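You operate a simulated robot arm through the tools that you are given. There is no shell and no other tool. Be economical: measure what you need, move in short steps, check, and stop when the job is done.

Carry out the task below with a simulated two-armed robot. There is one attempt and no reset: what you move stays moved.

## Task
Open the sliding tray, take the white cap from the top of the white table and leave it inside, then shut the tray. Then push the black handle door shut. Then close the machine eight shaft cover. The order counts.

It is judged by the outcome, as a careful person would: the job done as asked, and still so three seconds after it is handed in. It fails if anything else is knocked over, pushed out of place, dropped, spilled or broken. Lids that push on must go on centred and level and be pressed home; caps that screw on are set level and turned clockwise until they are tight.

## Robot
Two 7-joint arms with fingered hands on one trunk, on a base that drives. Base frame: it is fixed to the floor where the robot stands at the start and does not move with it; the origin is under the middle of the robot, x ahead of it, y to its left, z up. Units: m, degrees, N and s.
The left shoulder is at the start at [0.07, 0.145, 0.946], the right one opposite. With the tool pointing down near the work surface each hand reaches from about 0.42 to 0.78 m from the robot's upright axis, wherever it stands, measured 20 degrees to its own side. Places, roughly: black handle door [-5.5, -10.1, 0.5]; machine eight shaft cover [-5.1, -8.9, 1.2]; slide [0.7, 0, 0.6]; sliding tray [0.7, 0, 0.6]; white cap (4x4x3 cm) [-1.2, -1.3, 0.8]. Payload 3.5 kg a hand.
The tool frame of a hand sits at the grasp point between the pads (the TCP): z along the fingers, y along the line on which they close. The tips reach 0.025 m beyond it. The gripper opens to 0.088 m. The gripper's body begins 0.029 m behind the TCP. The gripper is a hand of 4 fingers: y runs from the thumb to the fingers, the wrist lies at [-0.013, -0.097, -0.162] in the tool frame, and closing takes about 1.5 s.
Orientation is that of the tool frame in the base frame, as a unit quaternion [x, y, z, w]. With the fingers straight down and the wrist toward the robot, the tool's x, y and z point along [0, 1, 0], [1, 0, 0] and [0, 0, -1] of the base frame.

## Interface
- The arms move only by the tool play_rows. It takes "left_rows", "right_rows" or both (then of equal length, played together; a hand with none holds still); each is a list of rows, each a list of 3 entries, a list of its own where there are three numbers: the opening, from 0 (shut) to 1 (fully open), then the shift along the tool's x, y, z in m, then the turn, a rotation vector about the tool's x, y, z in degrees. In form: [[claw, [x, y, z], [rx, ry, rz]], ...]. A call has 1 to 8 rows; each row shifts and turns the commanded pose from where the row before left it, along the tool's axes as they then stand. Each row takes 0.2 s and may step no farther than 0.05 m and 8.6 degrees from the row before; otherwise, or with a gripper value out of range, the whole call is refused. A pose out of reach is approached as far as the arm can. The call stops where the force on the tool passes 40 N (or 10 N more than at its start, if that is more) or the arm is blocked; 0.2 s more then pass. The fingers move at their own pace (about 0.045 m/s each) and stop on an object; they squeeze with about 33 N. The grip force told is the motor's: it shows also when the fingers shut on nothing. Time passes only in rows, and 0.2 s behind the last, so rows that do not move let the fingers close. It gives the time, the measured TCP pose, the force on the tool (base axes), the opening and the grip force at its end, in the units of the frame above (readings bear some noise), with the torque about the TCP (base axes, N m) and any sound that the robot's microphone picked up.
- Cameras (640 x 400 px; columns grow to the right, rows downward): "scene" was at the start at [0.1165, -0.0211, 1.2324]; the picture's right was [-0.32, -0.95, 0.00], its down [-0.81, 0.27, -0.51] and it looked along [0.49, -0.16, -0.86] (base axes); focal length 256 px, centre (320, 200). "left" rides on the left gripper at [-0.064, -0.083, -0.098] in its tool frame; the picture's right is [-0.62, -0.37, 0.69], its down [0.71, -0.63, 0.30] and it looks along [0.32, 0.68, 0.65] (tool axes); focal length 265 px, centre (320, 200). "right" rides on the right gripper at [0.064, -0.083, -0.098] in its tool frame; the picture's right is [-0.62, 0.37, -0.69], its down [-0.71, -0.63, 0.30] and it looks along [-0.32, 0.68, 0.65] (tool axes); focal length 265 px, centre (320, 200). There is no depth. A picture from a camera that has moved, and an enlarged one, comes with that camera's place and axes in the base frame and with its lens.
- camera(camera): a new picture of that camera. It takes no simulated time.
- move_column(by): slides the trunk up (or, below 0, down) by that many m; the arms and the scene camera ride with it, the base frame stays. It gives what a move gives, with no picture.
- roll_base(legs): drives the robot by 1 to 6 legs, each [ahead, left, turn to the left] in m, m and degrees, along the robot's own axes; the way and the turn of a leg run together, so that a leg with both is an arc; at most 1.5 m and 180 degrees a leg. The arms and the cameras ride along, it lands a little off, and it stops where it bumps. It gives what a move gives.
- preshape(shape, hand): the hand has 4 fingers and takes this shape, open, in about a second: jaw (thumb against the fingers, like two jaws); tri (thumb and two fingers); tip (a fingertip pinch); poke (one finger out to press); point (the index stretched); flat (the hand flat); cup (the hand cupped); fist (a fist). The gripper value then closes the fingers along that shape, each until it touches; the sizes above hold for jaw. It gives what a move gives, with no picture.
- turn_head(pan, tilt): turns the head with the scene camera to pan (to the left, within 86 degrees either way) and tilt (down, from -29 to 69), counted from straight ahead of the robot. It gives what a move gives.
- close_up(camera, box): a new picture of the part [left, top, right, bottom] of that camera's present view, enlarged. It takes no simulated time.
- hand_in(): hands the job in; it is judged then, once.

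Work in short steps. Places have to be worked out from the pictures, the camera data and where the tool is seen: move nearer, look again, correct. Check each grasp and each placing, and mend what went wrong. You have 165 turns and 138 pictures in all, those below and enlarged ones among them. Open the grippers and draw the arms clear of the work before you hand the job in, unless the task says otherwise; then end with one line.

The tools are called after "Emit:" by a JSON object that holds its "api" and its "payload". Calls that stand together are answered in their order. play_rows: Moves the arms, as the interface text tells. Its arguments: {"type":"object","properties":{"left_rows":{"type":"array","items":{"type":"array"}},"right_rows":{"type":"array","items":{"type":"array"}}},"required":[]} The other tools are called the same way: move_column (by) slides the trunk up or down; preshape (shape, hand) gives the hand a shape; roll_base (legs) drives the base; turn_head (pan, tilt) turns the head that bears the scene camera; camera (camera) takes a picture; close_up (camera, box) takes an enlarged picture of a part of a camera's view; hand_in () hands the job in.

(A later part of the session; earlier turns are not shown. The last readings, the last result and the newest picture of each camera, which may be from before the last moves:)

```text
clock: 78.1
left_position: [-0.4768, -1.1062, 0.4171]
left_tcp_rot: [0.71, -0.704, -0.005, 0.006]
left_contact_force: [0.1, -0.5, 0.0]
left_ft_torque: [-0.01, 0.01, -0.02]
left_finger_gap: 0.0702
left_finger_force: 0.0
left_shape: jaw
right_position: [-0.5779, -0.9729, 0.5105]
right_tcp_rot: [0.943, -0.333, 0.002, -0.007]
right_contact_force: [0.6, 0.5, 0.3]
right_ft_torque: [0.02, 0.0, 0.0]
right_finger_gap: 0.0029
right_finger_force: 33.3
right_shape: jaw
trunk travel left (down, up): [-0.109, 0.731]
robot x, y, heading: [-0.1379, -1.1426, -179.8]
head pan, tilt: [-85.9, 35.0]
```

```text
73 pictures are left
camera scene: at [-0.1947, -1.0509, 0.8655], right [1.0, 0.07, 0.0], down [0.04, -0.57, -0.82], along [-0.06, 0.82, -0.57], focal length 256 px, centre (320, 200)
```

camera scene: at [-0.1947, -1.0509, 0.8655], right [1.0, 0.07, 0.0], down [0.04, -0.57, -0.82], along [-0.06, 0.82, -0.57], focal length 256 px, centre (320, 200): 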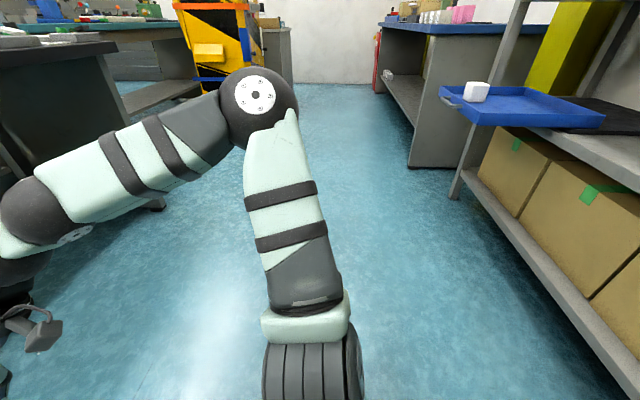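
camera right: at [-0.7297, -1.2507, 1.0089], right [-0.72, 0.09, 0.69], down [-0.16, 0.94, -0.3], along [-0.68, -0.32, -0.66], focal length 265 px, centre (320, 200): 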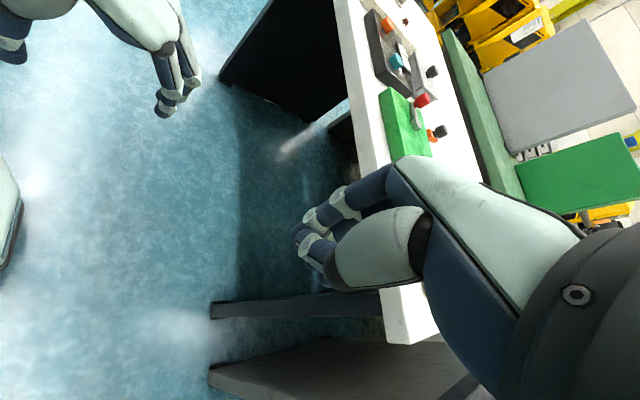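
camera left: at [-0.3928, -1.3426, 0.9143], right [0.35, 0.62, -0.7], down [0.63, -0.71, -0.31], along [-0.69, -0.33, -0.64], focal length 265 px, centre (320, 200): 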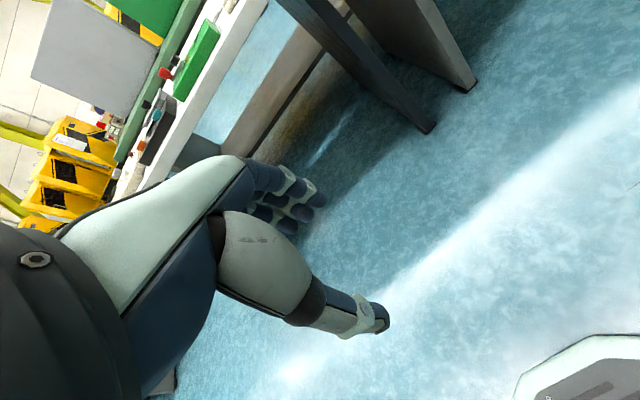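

Still nothing. I look straight down in front of the base and on the robot itself.

Emit:
{"api": "turn_head", "payload": {"pan": 0, "tilt": 69}}

Emit:
{"api": "camera", "payload": {"camera": "scene"}}

Emit:
{"api": "camera", "payload": {"camera": "left"}}

Emit:
{"api": "camera", "payload": {"camera": "right"}}

```text
clock: 79.7
left_position: [-0.4774, -1.1057, 0.4184]
left_tcp_rot: [0.71, -0.704, -0.004, 0.005]
left_contact_force: [-1.1, -0.7, 0.5]
left_ft_torque: [0.0, -0.01, 0.01]
left_finger_gap: 0.0702
left_finger_force: 0.0
left_shape: jaw
right_position: [-0.5787, -0.974, 0.5116]
right_tcp_rot: [0.943, -0.333, 0.002, -0.006]
right_contact_force: [0.9, -0.2, 0.5]
right_ft_torque: [0.02, 0.0, 0.05]
right_finger_gap: 0.0026
right_finger_force: 32.9
right_shape: jaw
trunk travel left (down, up): [-0.109, 0.731]
robot x, y, heading: [-0.1378, -1.1393, -180.1]
head pan, tilt: [0.0, 68.8]
```

```text
72 pictures are left
camera scene: at [-0.2442, -1.1388, 0.8219], right [0.0, 1.0, 0.0], down [0.93, 0.0, -0.36], along [-0.36, 0.0, -0.93], focal length 256 px, centre (320, 200)
```

scene: 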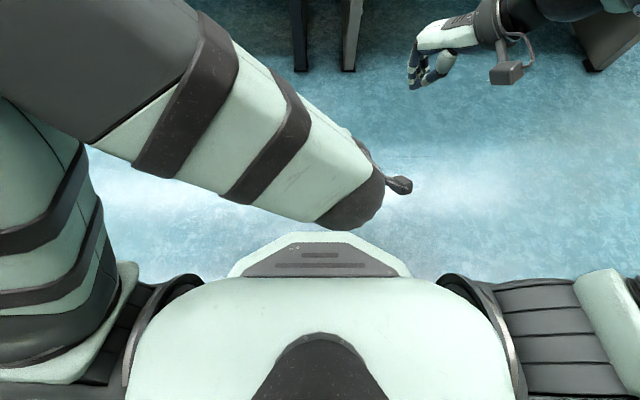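

```text
71 pictures are left
camera left: at [-0.3933, -1.0415, 0.5144], right [0.35, 0.62, -0.7], down [0.63, -0.71, -0.31], along [-0.69, -0.33, -0.64], focal length 265 px, centre (320, 200)
```

left: 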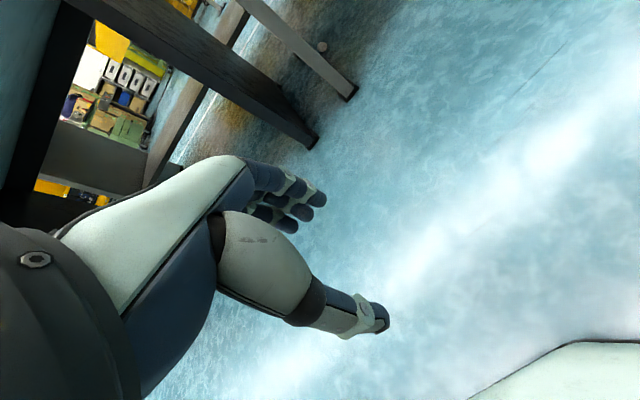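

```text
70 pictures are left
camera right: at [-0.4768, -0.95, 0.6091], right [-0.72, 0.1, 0.69], down [-0.16, 0.94, -0.3], along [-0.68, -0.32, -0.66], focal length 265 px, centre (320, 200)
```

right: 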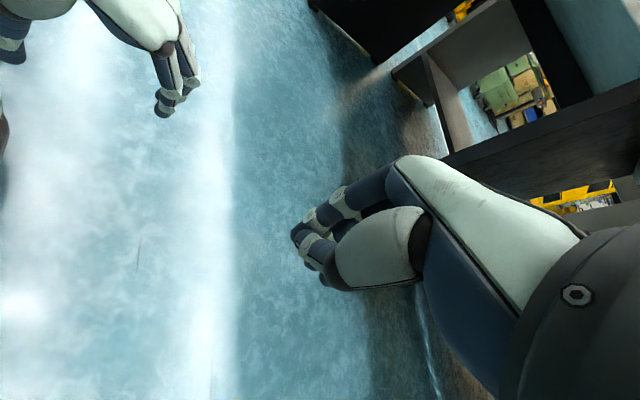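

In the left-hand picture a small round object lies on the floor beyond the grey table's leg, about (−1.52, −0.95, 0). I enlarge it.

Emit:
{"api": "close_up", "payload": {"camera": "left", "box": [270, 10, 370, 80]}}

```text
5.71 times, centred on (320, 45) of left
camera zoom: at [-0.3933, -1.0415, 0.5144], right [0.35, 0.62, -0.7], down [0.63, -0.71, -0.31], along [-0.69, -0.33, -0.64], focal length 1517 px, centre (320, 1086)
```

zoom: 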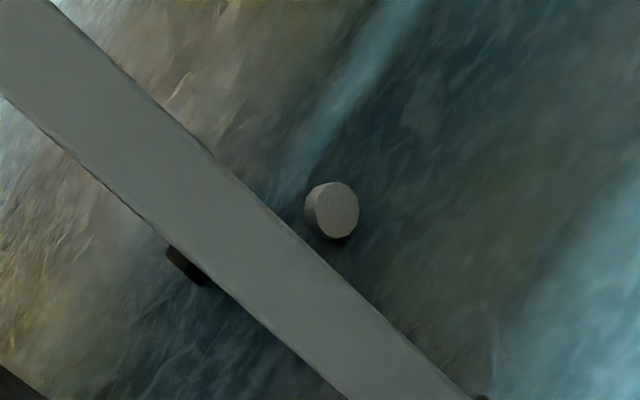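

That is the cap, upright on the floor under the grey table, near its left leg panel. I lower the trunk further, turn the right hand back and lower it to go under the table, and move the left hand out of the way to the left.

Emit:
{"api": "move_column", "payload": {"by": -0.1}}

Emit:
{"api": "play_rows", "payload": {"right_rows": [[0, [0, 0, 0], [0, 0, 8.5]], [0, [0, 0, 0], [0, 0, 8.5]], [0.3, [0, 0, 0.03], [0, 0, 8.5]], [0.6, [0, 0, 0.03], [0, 0, 8.5]], [0.6, [0, 0, 0.04], [0, 0, 8.5]], [0.6, [0, 0, 0.04], [0, 0, 8.5]], [0.6, [0, 0, 0.04], [0, 0, 0]], [0.6, [0, 0, 0.04], [0, 0, 0]]], "left_rows": [[0.8, [0.03, 0, 0], [0, 0, 0]], [0.8, [0.03, 0, 0], [0, 0, 0]], [0.8, [0.03, 0, 0], [0, 0, 0]], [0.8, [0.03, 0, 0], [0, 0, 0]], [0.8, [0.03, 0, 0], [0, 0, 0]], [0.8, [0.03, 0, 0], [0, 0, 0]], [0.8, [0.03, 0, 0], [0, 0, 0]], [0.8, [0.03, 0, 0], [0, 0, 0]]]}}

Emit:
{"api": "turn_head", "payload": {"pan": -15, "tilt": 30}}

Emit:
{"api": "camera", "payload": {"camera": "scene"}}

```text
clock: 81.1
left_position: [-0.4773, -1.107, 0.3183]
left_tcp_rot: [0.711, -0.703, -0.005, 0.006]
left_contact_force: [-0.2, 0.2, 0.0]
left_ft_torque: [0.02, 0.02, 0.03]
left_finger_gap: 0.0706
left_finger_force: 0.0
left_shape: jaw
right_position: [-0.5772, -0.9746, 0.4107]
right_tcp_rot: [0.942, -0.335, 0.003, -0.007]
right_contact_force: [0.8, -0.5, -0.8]
right_ft_torque: [-0.03, 0.03, 0.0]
right_finger_gap: 0.0027
right_finger_force: 32.7
right_shape: jaw
trunk travel left (down, up): [-0.009, 0.831]
robot x, y, heading: [-0.1407, -1.1375, -179.9]
head pan, tilt: [0.0, 68.8]
```

```text
clock: 82.9
left_position: [-0.5405, -1.312, 0.3304]
left_tcp_rot: [0.71, -0.704, -0.004, 0.006]
left_contact_force: [0.0, 0.1, 0.4]
left_ft_torque: [0.0, 0.0, -0.01]
left_finger_gap: 0.0704
left_finger_force: 0.0
left_shape: jaw
left hand out of reach, approached as far as the arm can: row 3, 4, 5, 6, 7, 8
right_position: [-0.5762, -0.9709, 0.1894]
right_tcp_rot: [-0.707, 0.707, 0.0, 0.007]
right_contact_force: [0.0, -0.8, 1.1]
right_ft_torque: [0.0, 0.0, 0.0]
right_finger_gap: 0.0526
right_finger_force: 0.2
right_shape: jaw
trunk travel left (down, up): [-0.009, 0.831]
robot x, y, heading: [-0.1445, -1.1391, -179.8]
head pan, tilt: [0.0, 68.8]
```

```text
clock: 83.9
left_position: [-0.5412, -1.3117, 0.3313]
left_tcp_rot: [0.71, -0.704, -0.004, 0.005]
left_contact_force: [0.3, -0.1, 0.5]
left_ft_torque: [0.02, 0.01, 0.02]
left_finger_gap: 0.0699
left_finger_force: 0.1
left_shape: jaw
right_position: [-0.5753, -0.9708, 0.1905]
right_tcp_rot: [0.708, -0.707, -0.001, -0.007]
right_contact_force: [0.3, -0.3, -0.2]
right_ft_torque: [0.01, -0.01, 0.01]
right_finger_gap: 0.0528
right_finger_force: 0.0
right_shape: jaw
trunk travel left (down, up): [-0.009, 0.831]
robot x, y, heading: [-0.138, -1.1393, -179.9]
head pan, tilt: [-15.0, 30.0]
```

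```text
68 pictures are left
camera scene: at [-0.2757, -1.1156, 0.7733], right [0.26, 0.97, 0.0], down [0.48, -0.13, -0.87], along [-0.84, 0.22, -0.5], focal length 256 px, centre (320, 200)
```

scene: 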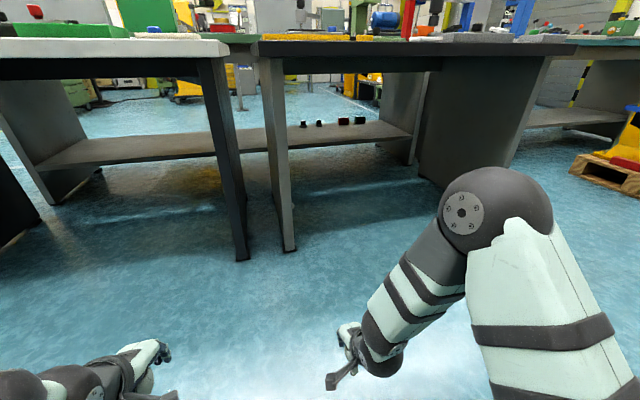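

I move the left hand farther out to the left, then shift the base right 0.1 and ahead 0.4 and look at the cap.

Emit:
{"api": "play_rows", "payload": {"left_rows": [[0.8, [0.04, -0.02, 0], [0, 0, 0]], [0.8, [0.04, -0.02, 0], [0, 0, 0]], [0.8, [0.04, -0.02, 0], [0, 0, 0]], [0.8, [0.04, -0.02, 0], [0, 0, 0]], [0.8, [0.04, -0.02, 0], [0, 0, 0]]]}}

Emit:
{"api": "roll_base", "payload": {"legs": [[0, -0.12, 0], [0.38, 0, 0]]}}

Emit:
{"api": "turn_head", "payload": {"pan": -5, "tilt": 38}}

Emit:
{"api": "camera", "payload": {"camera": "scene"}}

Emit:
{"api": "camera", "payload": {"camera": "right"}}

```text
clock: 85.1
left_position: [-0.5217, -1.4788, 0.3273]
left_tcp_rot: [0.709, -0.705, -0.004, 0.006]
left_contact_force: [-0.2, 1.0, 0.4]
left_ft_torque: [0.04, 0.0, -0.04]
left_finger_gap: 0.0704
left_finger_force: 0.0
left_shape: jaw
left hand out of reach, approached as far as the arm can: row 1, 2, 3, 4, 5
right_position: [-0.5758, -0.9706, 0.1897]
right_tcp_rot: [0.707, -0.707, -0.001, -0.006]
right_contact_force: [-0.2, 0.2, -0.3]
right_ft_torque: [-0.02, 0.0, 0.02]
right_finger_gap: 0.0525
right_finger_force: 0.0
right_shape: jaw
trunk travel left (down, up): [-0.009, 0.831]
robot x, y, heading: [-0.1406, -1.1413, -180.0]
head pan, tilt: [-15.0, 30.0]
```

```text
clock: 88.3
left_position: [-0.8934, -1.3615, 0.3281]
left_tcp_rot: [0.712, -0.702, -0.005, 0.007]
left_contact_force: [0.0, -0.2, -0.8]
left_ft_torque: [0.01, 0.0, -0.03]
left_finger_gap: 0.0706
left_finger_force: 0.2
left_shape: jaw
right_position: [-0.9511, -0.8531, 0.1901]
right_tcp_rot: [0.709, -0.705, 0.0, -0.006]
right_contact_force: [-0.1, 0.0, -0.4]
right_ft_torque: [0.0, -0.03, 0.01]
right_finger_gap: 0.0525
right_finger_force: 0.1
right_shape: jaw
trunk travel left (down, up): [-0.009, 0.831]
robot x, y, heading: [-0.5157, -1.0221, -179.6]
head pan, tilt: [-15.0, 30.0]
```

```text
clock: 89.1
left_position: [-0.8941, -1.3609, 0.3285]
left_tcp_rot: [0.712, -0.702, -0.004, 0.006]
left_contact_force: [-0.7, 0.0, -0.3]
left_ft_torque: [-0.03, 0.01, -0.01]
left_finger_gap: 0.07
left_finger_force: 0.0
left_shape: jaw
right_position: [-0.9494, -0.8526, 0.1895]
right_tcp_rot: [0.709, -0.705, -0.001, -0.007]
right_contact_force: [0.4, -0.5, 0.2]
right_ft_torque: [0.01, 0.03, -0.03]
right_finger_gap: 0.0522
right_finger_force: 0.0
right_shape: jaw
trunk travel left (down, up): [-0.009, 0.831]
robot x, y, heading: [-0.516, -1.0223, -179.6]
head pan, tilt: [-5.0, 38.0]
```

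```text
67 pictures are left
camera scene: at [-0.6485, -1.0113, 0.761], right [0.08, 1.0, 0.0], down [0.61, -0.05, -0.79], along [-0.79, 0.06, -0.62], focal length 256 px, centre (320, 200)
```

scene: 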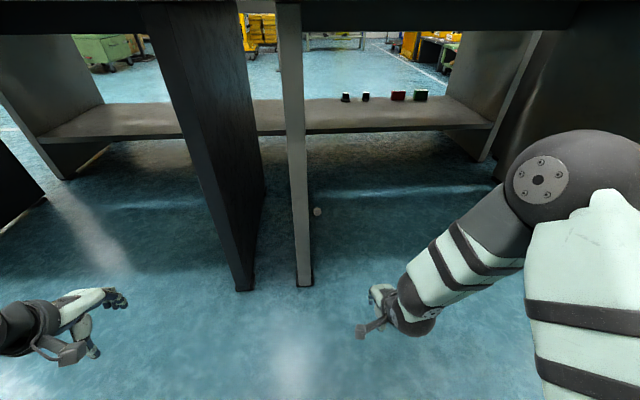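

```text
66 pictures are left
camera right: at [-0.8682, -0.917, 0.287], right [-0.38, 0.61, 0.7], down [0.63, 0.72, -0.29], along [-0.68, 0.33, -0.66], focal length 265 px, centre (320, 200)
```

right: 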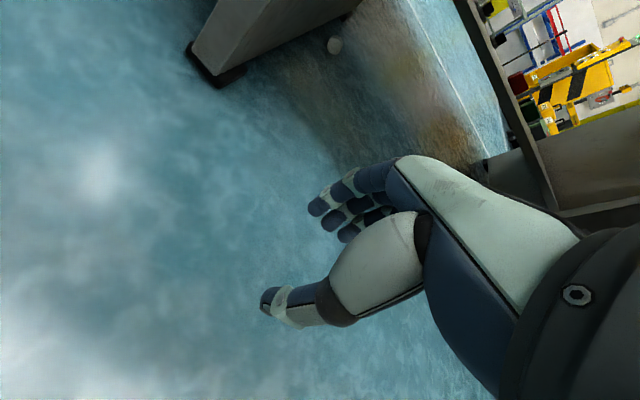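

Both views put the cap at (−1.512, −0.956), its edge about 2 cm from the leg panel. I drive 0.26 m nearer with the hand low.

Emit:
{"api": "roll_base", "payload": {"legs": [[0.26, 0, 0]]}}

Emit:
{"api": "turn_head", "payload": {"pan": -5, "tilt": 40}}

Emit:
{"api": "camera", "payload": {"camera": "scene"}}

Emit:
{"api": "camera", "payload": {"camera": "right"}}

```text
clock: 90.9
left_position: [-1.1513, -1.3635, 0.3272]
left_tcp_rot: [0.713, -0.701, -0.005, 0.006]
left_contact_force: [-0.5, 0.9, 0.2]
left_ft_torque: [0.01, -0.01, 0.0]
left_finger_gap: 0.0701
left_finger_force: 0.1
left_shape: jaw
right_position: [-1.2077, -0.8547, 0.1906]
right_tcp_rot: [0.709, -0.705, 0.0, -0.006]
right_contact_force: [0.6, -0.2, -0.5]
right_ft_torque: [0.02, 0.0, -0.02]
right_finger_gap: 0.0526
right_finger_force: 0.0
right_shape: jaw
trunk travel left (down, up): [-0.009, 0.831]
robot x, y, heading: [-0.7724, -1.0178, -179.5]
head pan, tilt: [-5.0, 38.0]
```

```text
clock: 91.5
left_position: [-1.1517, -1.3626, 0.3279]
left_tcp_rot: [0.712, -0.702, -0.005, 0.006]
left_contact_force: [-0.6, 0.3, -0.7]
left_ft_torque: [-0.01, 0.0, 0.03]
left_finger_gap: 0.0702
left_finger_force: 0.1
left_shape: jaw
right_position: [-1.2088, -0.8547, 0.1895]
right_tcp_rot: [0.709, -0.705, -0.001, -0.007]
right_contact_force: [0.3, -0.1, 0.0]
right_ft_torque: [-0.01, 0.04, -0.02]
right_finger_gap: 0.0524
right_finger_force: 0.0
right_shape: jaw
trunk travel left (down, up): [-0.009, 0.831]
robot x, y, heading: [-0.7718, -1.0178, -179.5]
head pan, tilt: [-5.0, 40.0]
```

```text
65 pictures are left
camera scene: at [-0.905, -1.0134, 0.758], right [0.08, 1.0, 0.0], down [0.64, -0.05, -0.77], along [-0.76, 0.06, -0.64], focal length 256 px, centre (320, 200)
```

scene: 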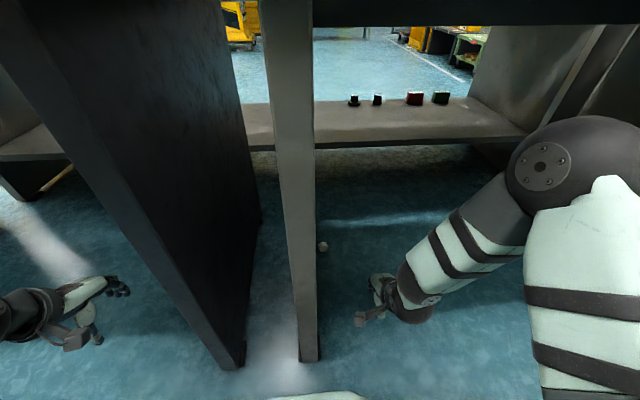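

```text
64 pictures are left
camera right: at [-1.1261, -0.9191, 0.287], right [-0.38, 0.61, 0.7], down [0.63, 0.72, -0.29], along [-0.68, 0.33, -0.66], focal length 265 px, centre (320, 200)
```

right: 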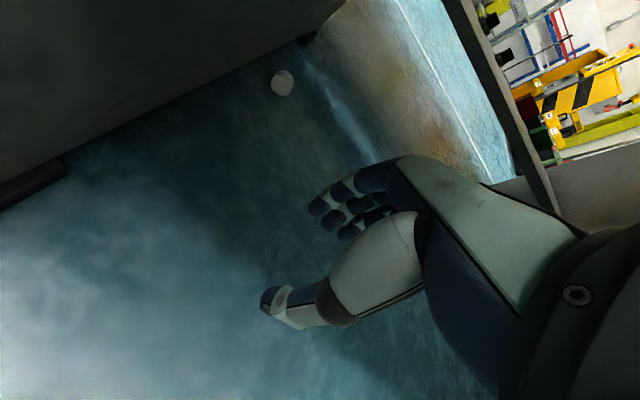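

I glide the right hand forward to above the cap, staying about 4.5 cm off the panel, descending to z≈0.10.

Emit:
{"api": "play_rows", "payload": {"right_rows": [[0.65, [0.01, 0.0384, 0.008], [0, 0, 0]], [0.65, [0.01, 0.0384, 0.011], [0, 0, 0]], [0.65, [0.01, 0.0384, 0.011], [0, 0, 0]], [0.65, [0.01, 0.0384, 0.011], [0, 0, 0]], [0.65, [0.01, 0.0384, 0.011], [0, 0, 0]], [0.65, [0.011, 0.0384, 0.011], [0, 0, 0]], [0.65, [0.011, 0.0384, 0.011], [0, 0, 0]], [0.65, [0.011, 0.0384, 0.011], [0, 0, 0]]]}}

Emit:
{"api": "camera", "payload": {"camera": "right"}}

Emit:
{"api": "camera", "payload": {"camera": "scene"}}

```text
clock: 93.1
left_position: [-1.1507, -1.3625, 0.3272]
left_tcp_rot: [0.712, -0.702, -0.005, 0.006]
left_contact_force: [0.4, 0.3, 0.1]
left_ft_torque: [0.0, -0.03, -0.02]
left_finger_gap: 0.0704
left_finger_force: 0.1
left_shape: jaw
right_position: [-1.462, -0.916, 0.1169]
right_tcp_rot: [-0.707, 0.708, 0.003, 0.012]
right_contact_force: [-0.2, 0.4, -0.1]
right_ft_torque: [-0.01, 0.02, 0.04]
right_finger_gap: 0.0571
right_finger_force: 0.1
right_shape: jaw
trunk travel left (down, up): [-0.009, 0.831]
robot x, y, heading: [-0.7722, -1.0218, -179.5]
head pan, tilt: [-5.0, 40.0]
stopped in row 7 (right hand): the force on the tool passed its limit at 120 N (the readings are from after the stop); the commanded pose is now the measured one
```

```text
63 pictures are left
camera right: at [-1.3814, -0.9824, 0.2138], right [-0.38, 0.61, 0.7], down [0.63, 0.72, -0.28], along [-0.68, 0.34, -0.66], focal length 265 px, centre (320, 200)
```

right: 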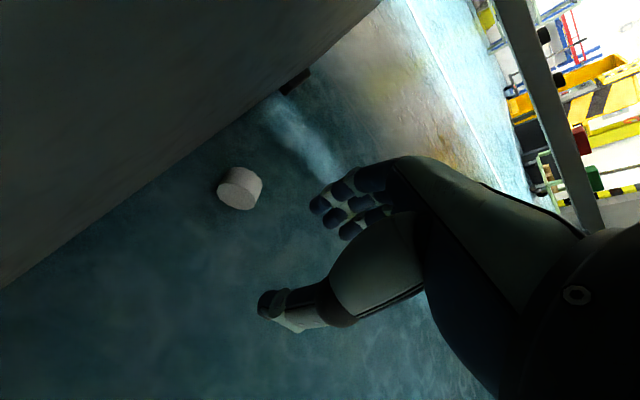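

```text
62 pictures are left
camera scene: at [-0.9047, -1.013, 0.758], right [0.08, 1.0, 0.0], down [0.64, -0.05, -0.77], along [-0.76, 0.06, -0.64], focal length 256 px, centre (320, 200)
```

scene: 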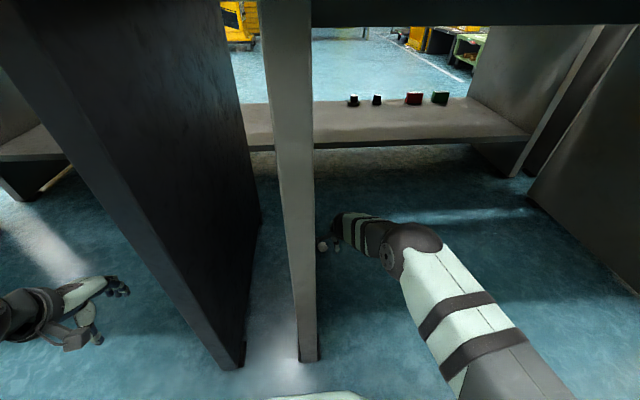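

The wrist camera housing touched the panel. I back off to the +y side and turn the hand about 85° so the camera and wrist point away from the panel and the thumb/fingers close along y.

Emit:
{"api": "play_rows", "payload": {"right_rows": [[0.6, [-0.02, -0.01, 0], [0, 0, 0]], [0.6, [-0.03, 0, -0.01], [0, 0, 0]], [0.6, [0, 0, 0], [0, 0, -8.5]], [0.6, [0, 0, 0], [0, 0, -8.5]], [0.6, [0, 0, 0], [0, 0, -8.5]], [0.6, [0, 0, 0], [0, 0, -8.5]], [0.6, [0, 0, 0], [0, 0, -8.5]], [0.6, [0, 0, 0], [0, 0, -8.5]]]}}

Emit:
{"api": "play_rows", "payload": {"right_rows": [[0.6, [0, 0, 0], [0, 0, -8.5]], [0.6, [0, 0, 0], [0, 0, -8.5]], [0.6, [0, 0, 0], [0, 0, -8.5]], [0.6, [0, 0, 0], [0, 0, -8.5]], [0.6, [0, 0, 0], [0, 0, 0]]]}}

Emit:
{"api": "camera", "payload": {"camera": "right"}}

Emit:
{"api": "camera", "payload": {"camera": "scene"}}

```text
clock: 94.9
left_position: [-1.1523, -1.3627, 0.3279]
left_tcp_rot: [0.712, -0.702, -0.005, 0.007]
left_contact_force: [-0.3, 0.1, 0.0]
left_ft_torque: [0.01, -0.03, 0.01]
left_finger_gap: 0.0703
left_finger_force: 0.0
left_shape: jaw
right_position: [-1.4524, -0.8676, 0.1283]
right_tcp_rot: [0.943, -0.332, 0.004, -0.011]
right_contact_force: [0.2, 0.4, 0.6]
right_ft_torque: [-0.01, -0.02, -0.02]
right_finger_gap: 0.0531
right_finger_force: 0.0
right_shape: jaw
trunk travel left (down, up): [-0.009, 0.831]
robot x, y, heading: [-0.7711, -1.024, -179.7]
head pan, tilt: [-5.0, 40.0]
```

```text
clock: 96.1
left_position: [-1.1508, -1.3607, 0.3276]
left_tcp_rot: [0.712, -0.702, -0.005, 0.006]
left_contact_force: [0.2, 0.9, -0.6]
left_ft_torque: [-0.02, 0.01, 0.05]
left_finger_gap: 0.0703
left_finger_force: 0.0
left_shape: jaw
right_position: [-1.4133, -0.883, 0.1475]
right_tcp_rot: [0.998, -0.056, 0.001, -0.012]
right_contact_force: [-0.1, -0.4, -0.1]
right_ft_torque: [0.02, 0.03, 0.03]
right_finger_gap: 0.0533
right_finger_force: 0.0
right_shape: jaw
right hand out of reach, approached as far as the arm can: row 1, 2, 3, 4
trunk travel left (down, up): [-0.009, 0.831]
robot x, y, heading: [-0.7739, -1.0219, -179.6]
head pan, tilt: [-5.0, 40.0]
```

```text
61 pictures are left
camera right: at [-1.3406, -0.8096, 0.2466], right [-0.66, -0.31, 0.68], down [-0.64, 0.71, -0.29], along [-0.4, -0.63, -0.67], focal length 265 px, centre (320, 200)
```

right: 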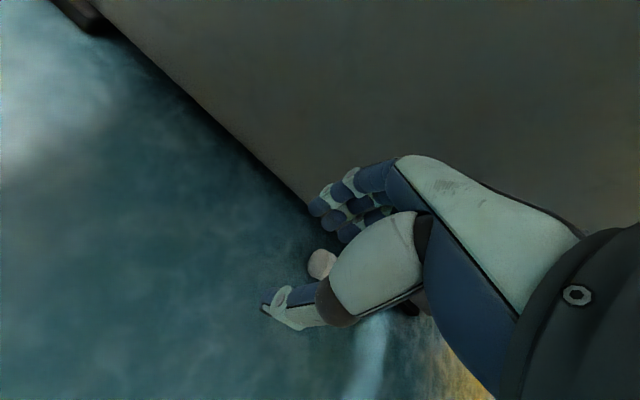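

```text
60 pictures are left
camera scene: at [-0.9049, -1.0128, 0.758], right [0.08, 1.0, 0.0], down [0.64, -0.05, -0.77], along [-0.76, 0.06, -0.64], focal length 256 px, centre (320, 200)
```

scene: 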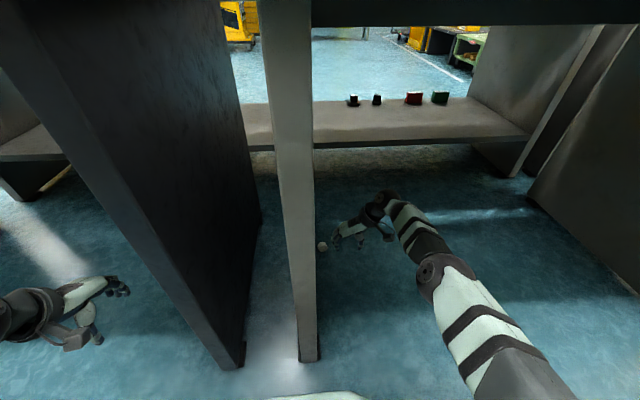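

At this yaw the arm cannot reach far enough. Instead I turn back to the straight yaw and lean the hand 30° away from the panel, so the camera housing clears it; and drive 5 cm nearer.

Emit:
{"api": "play_rows", "payload": {"right_rows": [[0.65, [0, -0.005, 0], [0, 0, 8.4]], [0.65, [0, -0.005, 0], [0, 0, 8.4]], [0.65, [0, 0, 0], [0, 0, 8.4]], [0.65, [0, 0, 0], [0, 0, 8.4]], [0.65, [0, 0, 0], [0, 0, 8.4]], [0.65, [0, 0, 0], [0, 0, 8.4]], [0.65, [0, 0, 0], [0, 0, 8.4]], [0.65, [0, 0, 0], [0, 0, 8.4]]]}}

Emit:
{"api": "play_rows", "payload": {"right_rows": [[0.65, [0, 0, 0], [0, 0, 8.4]], [0.65, [0, 0, 0], [0, 0, 8.4]], [0.65, [0, 0, 0], [0, 7.5, 0]], [0.65, [0, 0, 0], [0, 7.5, 0]], [0.65, [0, 0, 0], [0, 7.5, 0]], [0.65, [0, 0, 0], [0, 7.5, 0]], [0.65, [0, 0, 0], [0, 0, 0]]]}}

Emit:
{"api": "roll_base", "payload": {"legs": [[0.05, 0, 0]]}}

Emit:
{"api": "camera", "payload": {"camera": "right"}}

```text
clock: 97.9
left_position: [-1.1519, -1.3618, 0.3287]
left_tcp_rot: [0.713, -0.701, -0.004, 0.006]
left_contact_force: [-0.5, 0.2, 0.3]
left_ft_torque: [0.02, -0.02, 0.0]
left_finger_gap: 0.07
left_finger_force: 0.0
left_shape: jaw
right_position: [-1.412, -0.8733, 0.1482]
right_tcp_rot: [0.807, -0.591, -0.001, -0.013]
right_contact_force: [-0.5, 0.9, -0.6]
right_ft_torque: [0.02, 0.01, 0.0]
right_finger_gap: 0.0567
right_finger_force: 0.0
right_shape: jaw
trunk travel left (down, up): [-0.009, 0.831]
robot x, y, heading: [-0.7679, -1.0222, -179.8]
head pan, tilt: [-5.0, 40.0]
```

```text
clock: 99.5
left_position: [-1.1519, -1.3616, 0.3278]
left_tcp_rot: [0.712, -0.702, -0.005, 0.006]
left_contact_force: [0.0, 0.5, 0.5]
left_ft_torque: [0.01, 0.04, -0.01]
left_finger_gap: 0.0701
left_finger_force: 0.1
left_shape: jaw
right_position: [-1.4114, -0.8737, 0.1485]
right_tcp_rot: [0.689, -0.68, 0.184, 0.17]
right_contact_force: [0.0, 0.4, 0.3]
right_ft_torque: [0.02, -0.04, 0.02]
right_finger_gap: 0.0566
right_finger_force: 0.1
right_shape: jaw
trunk travel left (down, up): [-0.009, 0.831]
robot x, y, heading: [-0.7748, -1.0224, -179.8]
head pan, tilt: [-5.0, 40.0]
```

```text
clock: 100.4
left_position: [-1.2031, -1.3617, 0.3279]
left_tcp_rot: [0.712, -0.703, -0.005, 0.006]
left_contact_force: [0.2, -0.9, 1.1]
left_ft_torque: [0.02, -0.03, 0.01]
left_finger_gap: 0.0701
left_finger_force: 0.0
left_shape: jaw
right_position: [-1.4622, -0.8723, 0.1482]
right_tcp_rot: [0.69, -0.68, 0.182, 0.169]
right_contact_force: [-0.2, 0.3, 0.6]
right_ft_torque: [0.02, 0.02, 0.02]
right_finger_gap: 0.0567
right_finger_force: 0.1
right_shape: jaw
trunk travel left (down, up): [-0.009, 0.831]
robot x, y, heading: [-0.8211, -1.0213, -179.6]
head pan, tilt: [-5.0, 40.0]
```

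```text
59 pictures are left
camera right: at [-1.3804, -0.8798, 0.2645], right [-0.39, 0.87, 0.3], down [0.63, 0.49, -0.6], along [-0.67, -0.04, -0.74], focal length 265 px, centre (320, 200)
```

right: 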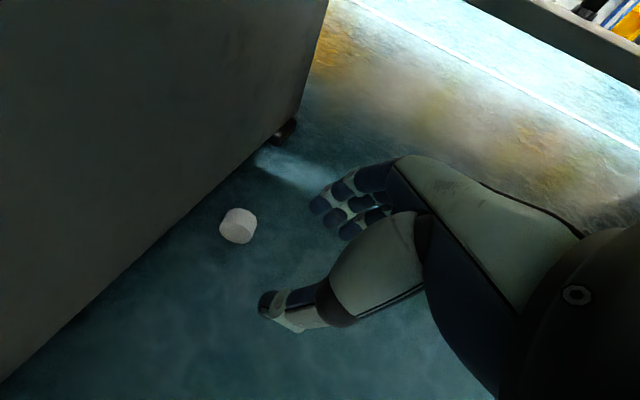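

Cap at (−1.515, −0.952). I line up in x first, then descend along the leaned finger axis.

Emit:
{"api": "play_rows", "payload": {"right_rows": [[0.68, [0.0045, 0.027, 0], [0, 0, 0]], [0.68, [0.0045, 0.026, 0], [0, 0, 0]], [0.68, [0, 0, 0.03], [0, 0, 0]], [0.68, [0, 0, 0.03], [0, 0, 0]], [0.68, [0, 0, 0.02], [0, 0, 0]], [0.68, [0, 0, 0], [0, 0, 0]]]}}

Emit:
{"api": "camera", "payload": {"camera": "right"}}

```text
clock: 101.8
left_position: [-1.2021, -1.3623, 0.3284]
left_tcp_rot: [0.711, -0.703, -0.005, 0.007]
left_contact_force: [0.5, 0.0, -0.1]
left_ft_torque: [0.0, 0.02, -0.02]
left_finger_gap: 0.0703
left_finger_force: 0.0
left_shape: jaw
right_position: [-1.5124, -0.9212, 0.0806]
right_tcp_rot: [0.69, -0.68, 0.183, 0.17]
right_contact_force: [0.0, 0.1, -0.6]
right_ft_torque: [-0.02, 0.01, 0.01]
right_finger_gap: 0.0596
right_finger_force: 0.2
right_shape: jaw
trunk travel left (down, up): [-0.009, 0.831]
robot x, y, heading: [-0.8234, -1.019, -179.9]
head pan, tilt: [-5.0, 40.0]
```

```text
58 pictures are left
camera right: at [-1.4306, -0.9276, 0.1982], right [-0.39, 0.87, 0.3], down [0.63, 0.49, -0.6], along [-0.67, -0.04, -0.74], focal length 265 px, centre (320, 200)
```

right: 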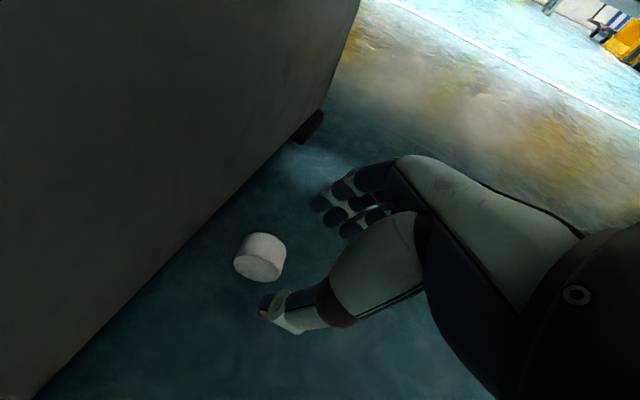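

Alignment is good; I go down the remaining 4.6 cm and begin closing gently.

Emit:
{"api": "play_rows", "payload": {"right_rows": [[0.68, [0.003, 0.004, 0.016], [0, 0, 0]], [0.68, [0, 0, 0.016], [0, 0, 0]], [0.68, [0, 0, 0.012], [0, 0, 0]], [0.68, [0, 0, 0], [0, 0, 0]]]}}

Emit:
{"api": "close_up", "payload": {"camera": "right", "box": [180, 140, 440, 360]}}

```text
clock: 102.8
left_position: [-1.2018, -1.3617, 0.3284]
left_tcp_rot: [0.711, -0.703, -0.005, 0.006]
left_contact_force: [-0.4, 0.6, 0.1]
left_ft_torque: [-0.02, 0.04, 0.02]
left_finger_gap: 0.0703
left_finger_force: 0.1
left_shape: jaw
right_position: [-1.5134, -0.9445, 0.0441]
right_tcp_rot: [0.689, -0.681, 0.181, 0.169]
right_contact_force: [0.0, 0.9, -0.8]
right_ft_torque: [0.02, -0.04, 0.0]
right_finger_gap: 0.0595
right_finger_force: 0.2
right_shape: jaw
trunk travel left (down, up): [-0.009, 0.831]
robot x, y, heading: [-0.8225, -1.0214, -179.8]
head pan, tilt: [-5.0, 40.0]
```

```text
1.82 times, centred on (310, 250) of right
camera zoom: at [-1.4324, -0.9504, 0.1611], right [-0.39, 0.87, 0.3], down [0.63, 0.49, -0.6], along [-0.67, -0.04, -0.74], focal length 483 px, centre (338, 109)
```

zoom: 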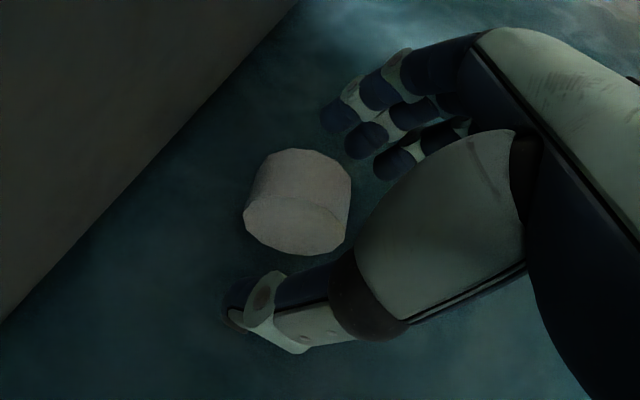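

The cap lies between thumb and fingers with no contact yet. I go 1 cm lower and close in small steps.

Emit:
{"api": "play_rows", "payload": {"right_rows": [[0.68, [-0.0025, 0.001, 0.005], [0, 0, 0]], [0.6, [-0.002, 0, 0.004], [0, 0, 0]], [0.5, [0, 0, 0], [0, 0, 0]], [0.4, [0, 0, 0], [0, 0, 0]], [0.35, [0, 0, 0], [0, 0, 0]], [0.35, [0, 0, 0], [0, 0, 0]], [0.35, [0, 0, 0], [0, 0, 0]]]}}

Emit:
{"api": "close_up", "payload": {"camera": "right", "box": [180, 140, 440, 360]}}

```text
clock: 104.4
left_position: [-1.2014, -1.3623, 0.3282]
left_tcp_rot: [0.712, -0.702, -0.005, 0.006]
left_contact_force: [-0.4, 0.2, -0.6]
left_ft_torque: [0.0, 0.03, 0.0]
left_finger_gap: 0.0705
left_finger_force: 0.0
left_shape: jaw
right_position: [-1.5093, -0.9445, 0.039]
right_tcp_rot: [0.69, -0.68, 0.182, 0.17]
right_contact_force: [0.7, 0.3, 0.0]
right_ft_torque: [0.05, 0.0, 0.01]
right_finger_gap: 0.0313
right_finger_force: 0.0
right_shape: jaw
right hand out of reach, approached as far as the arm can: row 1
trunk travel left (down, up): [-0.009, 0.831]
robot x, y, heading: [-0.8227, -1.0199, -179.5]
head pan, tilt: [-5.0, 40.0]
```

```text
1.82 times, centred on (310, 250) of right
camera zoom: at [-1.4281, -0.9517, 0.1553], right [-0.39, 0.87, 0.3], down [0.63, 0.49, -0.6], along [-0.67, -0.04, -0.74], focal length 483 px, centre (338, 109)
```

zoom: 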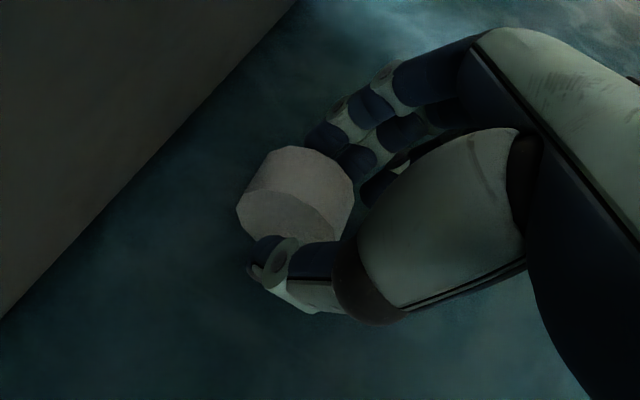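

I close a little more to take hold and see whether it grips centrally.

Emit:
{"api": "play_rows", "payload": {"right_rows": [[0.3, [0, 0, 0], [0, 0, 0]], [0.27, [0, 0, 0], [0, 0, 0]], [0.25, [0, 0, 0], [0, 0, 0]], [0.25, [0, 0, 0], [0, 0, 0]]]}}

Emit:
{"api": "close_up", "payload": {"camera": "right", "box": [180, 140, 440, 360]}}

```text
clock: 105.4
left_position: [-1.2027, -1.3616, 0.3276]
left_tcp_rot: [0.712, -0.702, -0.005, 0.006]
left_contact_force: [1.1, 0.4, -0.2]
left_ft_torque: [-0.01, -0.02, 0.0]
left_finger_gap: 0.0704
left_finger_force: 0.0
left_shape: jaw
right_position: [-1.5102, -0.945, 0.0385]
right_tcp_rot: [0.69, -0.68, 0.182, 0.169]
right_contact_force: [-0.5, 0.0, 0.9]
right_ft_torque: [-0.03, -0.02, 0.0]
right_finger_gap: 0.0223
right_finger_force: 0.0
right_shape: jaw
trunk travel left (down, up): [-0.009, 0.831]
robot x, y, heading: [-0.8234, -1.0207, -179.4]
head pan, tilt: [-5.0, 40.0]
```

```text
1.82 times, centred on (310, 250) of right
camera zoom: at [-1.4282, -0.9516, 0.1553], right [-0.39, 0.87, 0.3], down [0.63, 0.49, -0.6], along [-0.67, -0.04, -0.74], focal length 483 px, centre (338, 109)
```

zoom: 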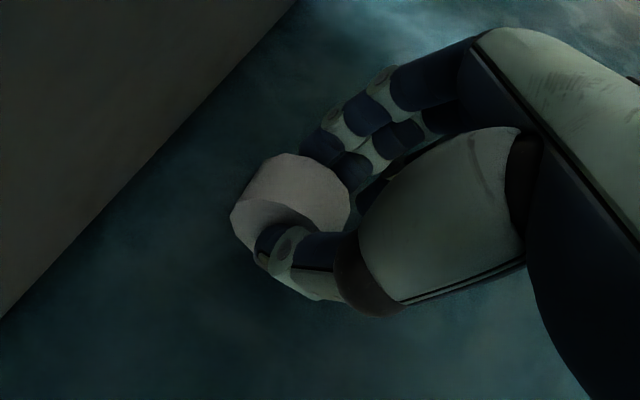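

Still no grip force; I close a bit further.

Emit:
{"api": "play_rows", "payload": {"right_rows": [[0.2, [0, 0, 0], [0, 0, 0]], [0.16, [0, 0, 0], [0, 0, 0]], [0.16, [0, 0, 0], [0, 0, 0]]]}}

Emit:
{"api": "close_up", "payload": {"camera": "right", "box": [180, 140, 440, 360]}}

```text
clock: 106.2
left_position: [-1.2027, -1.3615, 0.3281]
left_tcp_rot: [0.711, -0.703, -0.005, 0.007]
left_contact_force: [0.1, 0.2, 0.1]
left_ft_torque: [0.05, 0.0, -0.01]
left_finger_gap: 0.0702
left_finger_force: 0.1
left_shape: jaw
right_position: [-1.5095, -0.9447, 0.0394]
right_tcp_rot: [0.69, -0.68, 0.182, 0.169]
right_contact_force: [-0.1, -0.1, 0.3]
right_ft_torque: [0.01, 0.0, 0.0]
right_finger_gap: 0.0186
right_finger_force: 33.1
right_shape: jaw
trunk travel left (down, up): [-0.009, 0.831]
robot x, y, heading: [-0.8205, -1.0227, -179.6]
head pan, tilt: [-5.0, 40.0]
```

```text
1.82 times, centred on (310, 250) of right
camera zoom: at [-1.4281, -0.9516, 0.1553], right [-0.39, 0.87, 0.3], down [0.63, 0.49, -0.6], along [-0.67, -0.04, -0.74], focal length 483 px, centre (338, 109)
```

zoom: 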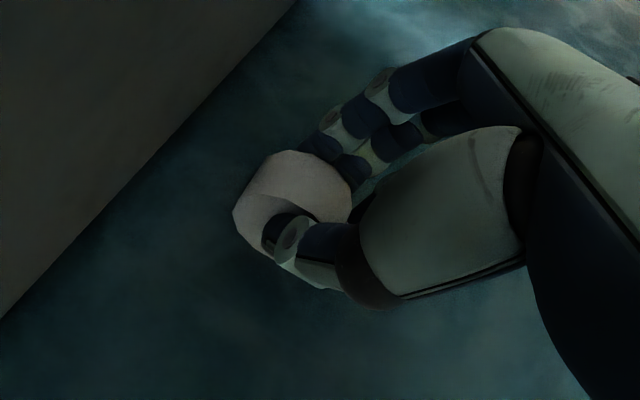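

It holds with contact at 1.9 cm gap. I drag the cap along the floor toward the robot and away from the panel.

Emit:
{"api": "play_rows", "payload": {"right_rows": [[0.16, [-0.004, -0.01, -0.003], [0, 0, 0]], [0.16, [-0.0085, -0.02, -0.005], [0, 0, 0]], [0.16, [-0.0085, -0.025, -0.005], [0, 0, 0]], [0.16, [-0.0085, -0.03, -0.005], [0, 0, 0]], [0.16, [-0.0085, -0.03, -0.005], [0, 0, 0]], [0.16, [-0.0085, -0.03, -0.005], [0, 0, 0]]]}}

Emit:
{"api": "close_up", "payload": {"camera": "right", "box": [180, 140, 440, 360]}}

```text
clock: 107.6
left_position: [-1.2017, -1.3615, 0.3282]
left_tcp_rot: [0.712, -0.703, -0.005, 0.007]
left_contact_force: [0.2, 0.5, -0.3]
left_ft_torque: [0.0, -0.01, 0.01]
left_finger_gap: 0.0704
left_finger_force: 0.0
left_shape: jaw
right_position: [-1.5074, -0.9348, 0.043]
right_tcp_rot: [0.689, -0.68, 0.183, 0.171]
right_contact_force: [-0.4, 0.4, 1.0]
right_ft_torque: [0.03, 0.0, -0.01]
right_finger_gap: 0.0188
right_finger_force: 33.3
right_shape: jaw
right hand out of reach, approached as far as the arm can: row 1, 2, 3, 4, 5, 6
trunk travel left (down, up): [-0.009, 0.831]
robot x, y, heading: [-0.8238, -1.0172, -179.7]
head pan, tilt: [-5.0, 40.0]
```

```text
1.82 times, centred on (310, 250) of right
camera zoom: at [-1.4262, -0.9417, 0.1593], right [-0.39, 0.87, 0.3], down [0.63, 0.49, -0.6], along [-0.67, -0.04, -0.74], focal length 483 px, centre (338, 109)
```

zoom: 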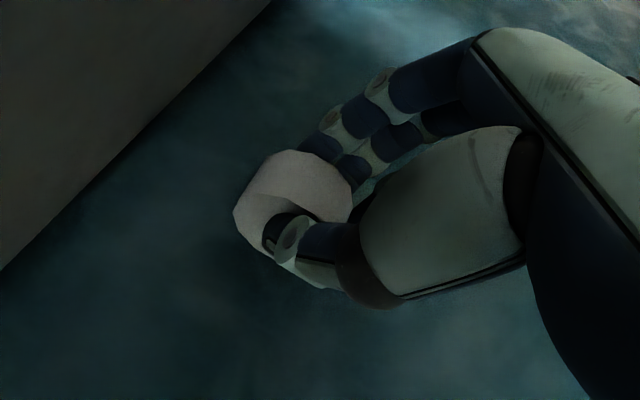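

The cap follows the hand, but the arm is at a joint limit. I lift about 3 cm and check the hold.

Emit:
{"api": "play_rows", "payload": {"right_rows": [[0.14, [0.005, 0, -0.009], [0, 0, 0]], [0.14, [0.005, 0, -0.009], [0, 0, 0]], [0.14, [0.005, 0, -0.009], [0, 0, 0]], [0.14, [0, 0, 0], [0, 0, 0]]]}}

Emit:
{"api": "close_up", "payload": {"camera": "right", "box": [180, 140, 440, 360]}}

```text
clock: 108.6
left_position: [-1.2026, -1.3615, 0.3278]
left_tcp_rot: [0.711, -0.703, -0.005, 0.005]
left_contact_force: [1.1, -0.8, -0.3]
left_ft_torque: [0.02, -0.02, 0.0]
left_finger_gap: 0.0704
left_finger_force: 0.0
left_shape: jaw
right_position: [-1.5009, -0.9501, 0.0518]
right_tcp_rot: [0.696, -0.673, 0.188, 0.167]
right_contact_force: [-0.4, 0.2, 0.1]
right_ft_torque: [0.01, 0.01, -0.01]
right_finger_gap: 0.019
right_finger_force: 33.3
right_shape: jaw
right hand out of reach, approached as far as the arm can: row 2, 3
trunk travel left (down, up): [-0.009, 0.831]
robot x, y, heading: [-0.8208, -1.0213, -179.9]
head pan, tilt: [-5.0, 40.0]
```

```text
1.82 times, centred on (310, 250) of right
camera zoom: at [-1.4206, -0.9539, 0.1705], right [-0.41, 0.86, 0.3], down [0.62, 0.5, -0.6], along [-0.67, -0.06, -0.74], focal length 483 px, centre (338, 109)
```

zoom: 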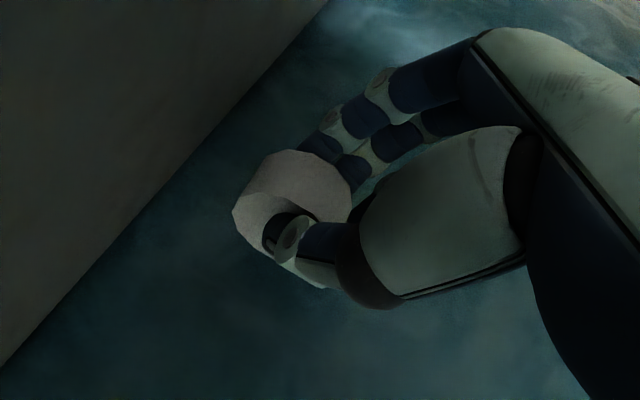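

The cap is held off the floor. I raise the trunk 6 cm and back the robot straight out from under the table.

Emit:
{"api": "move_column", "payload": {"by": 0.06}}

Emit:
{"api": "roll_base", "payload": {"legs": [[-0.25, 0, 0], [-0.3, 0, 0]]}}

Emit:
{"api": "camera", "payload": {"camera": "right"}}

Emit:
{"api": "camera", "payload": {"camera": "scene"}}

```text
clock: 109.6
left_position: [-1.2026, -1.3613, 0.3872]
left_tcp_rot: [0.711, -0.703, -0.005, 0.006]
left_contact_force: [0.1, -1.2, 0.9]
left_ft_torque: [0.01, 0.01, 0.01]
left_finger_gap: 0.0703
left_finger_force: 0.1
left_shape: jaw
right_position: [-1.5017, -0.9493, 0.1116]
right_tcp_rot: [0.696, -0.673, 0.188, 0.166]
right_contact_force: [-0.5, -0.1, 0.3]
right_ft_torque: [0.04, 0.01, 0.03]
right_finger_gap: 0.0186
right_finger_force: 33.4
right_shape: jaw
trunk travel left (down, up): [-0.069, 0.771]
robot x, y, heading: [-0.8154, -1.0184, -179.7]
head pan, tilt: [-5.0, 40.0]
```

```text
clock: 113.1
left_position: [-0.6487, -1.3593, 0.387]
left_tcp_rot: [0.712, -0.702, -0.005, 0.006]
left_contact_force: [-0.8, -0.8, 0.1]
left_ft_torque: [0.01, 0.0, -0.02]
left_finger_gap: 0.07
left_finger_force: 0.1
left_shape: jaw
right_position: [-0.9488, -0.9476, 0.1132]
right_tcp_rot: [0.696, -0.672, 0.188, 0.166]
right_contact_force: [0.2, 0.3, 0.1]
right_ft_torque: [0.03, 0.0, -0.01]
right_finger_gap: 0.019
right_finger_force: 32.9
right_shape: jaw
trunk travel left (down, up): [-0.069, 0.771]
robot x, y, heading: [-0.269, -1.0192, -179.6]
head pan, tilt: [-5.0, 40.0]
```

```text
51 pictures are left
camera right: at [-0.8685, -0.9517, 0.2302], right [-0.41, 0.86, 0.3], down [0.62, 0.5, -0.6], along [-0.67, -0.06, -0.74], focal length 265 px, centre (320, 200)
```

right: 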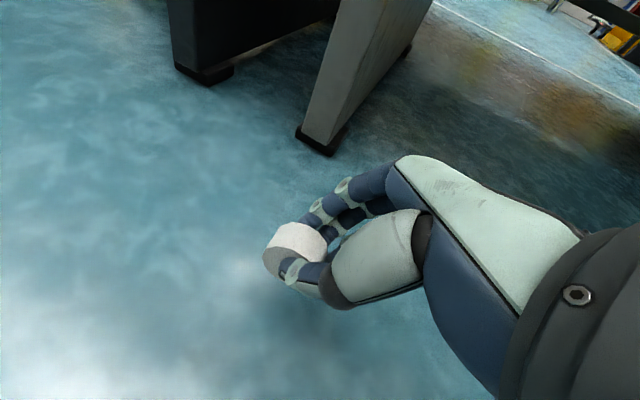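

```text
50 pictures are left
camera scene: at [-0.4029, -1.01, 0.818], right [0.08, 1.0, 0.0], down [0.64, -0.05, -0.77], along [-0.76, 0.06, -0.64], focal length 256 px, centre (320, 200)
```

scene: 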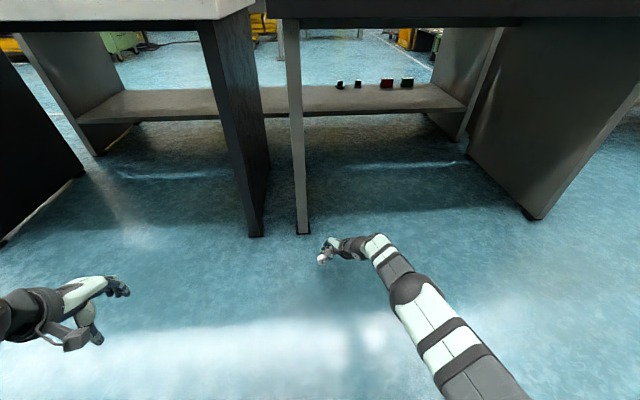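

The cap is held in the fingertips. I raise the trunk 0.4 m, keeping the grip unchanged.

Emit:
{"api": "move_column", "payload": {"by": 0.4}}

Emit:
{"api": "play_rows", "payload": {"right_rows": [[0.14, [0.01, -0.02, -0.02], [0, 0, 0]], [0.14, [0.01, -0.025, -0.025], [0, 0, 0]], [0.14, [0.01, -0.03, -0.025], [0, 0, 0]], [0.14, [0.01, -0.03, -0.025], [0, 0, 0]], [0.14, [0.01, -0.03, -0.025], [0, 0, 0]], [0.14, [0, -0.03, -0.025], [0, 0, 0]]]}}

Emit:
{"api": "camera", "payload": {"camera": "right"}}

```text
clock: 117.0
left_position: [-0.6498, -1.3579, 0.7885]
left_tcp_rot: [0.712, -0.702, -0.005, 0.006]
left_contact_force: [0.2, -0.2, 0.2]
left_ft_torque: [-0.02, 0.01, 0.02]
left_finger_gap: 0.0704
left_finger_force: 0.0
left_shape: jaw
right_position: [-0.9487, -0.9486, 0.5129]
right_tcp_rot: [0.697, -0.672, 0.188, 0.166]
right_contact_force: [-0.5, -0.1, 0.2]
right_ft_torque: [-0.02, 0.0, 0.0]
right_finger_gap: 0.0189
right_finger_force: 32.7
right_shape: jaw
trunk travel left (down, up): [-0.469, 0.371]
robot x, y, heading: [-0.2707, -1.0167, -179.5]
head pan, tilt: [-5.0, 40.0]
```

```text
clock: 118.3
left_position: [-0.6499, -1.3587, 0.7889]
left_tcp_rot: [0.712, -0.702, -0.005, 0.009]
left_contact_force: [-0.5, -0.1, -0.1]
left_ft_torque: [0.01, 0.03, -0.01]
left_finger_gap: 0.07
left_finger_force: 0.1
left_shape: jaw
right_position: [-0.788, -0.9142, 0.6691]
right_tcp_rot: [0.697, -0.671, 0.188, 0.167]
right_contact_force: [0.6, -0.2, -0.2]
right_ft_torque: [-0.02, 0.02, 0.0]
right_finger_gap: 0.019
right_finger_force: 33.0
right_shape: jaw
trunk travel left (down, up): [-0.469, 0.371]
robot x, y, heading: [-0.272, -1.0143, -179.6]
head pan, tilt: [-5.0, 40.0]
```

```text
49 pictures are left
camera right: at [-0.7072, -0.9183, 0.7859], right [-0.41, 0.86, 0.3], down [0.62, 0.5, -0.6], along [-0.67, -0.06, -0.74], focal length 265 px, centre (320, 200)
```

right: 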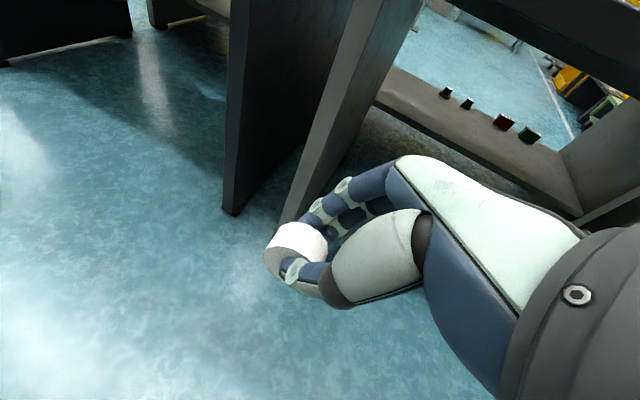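

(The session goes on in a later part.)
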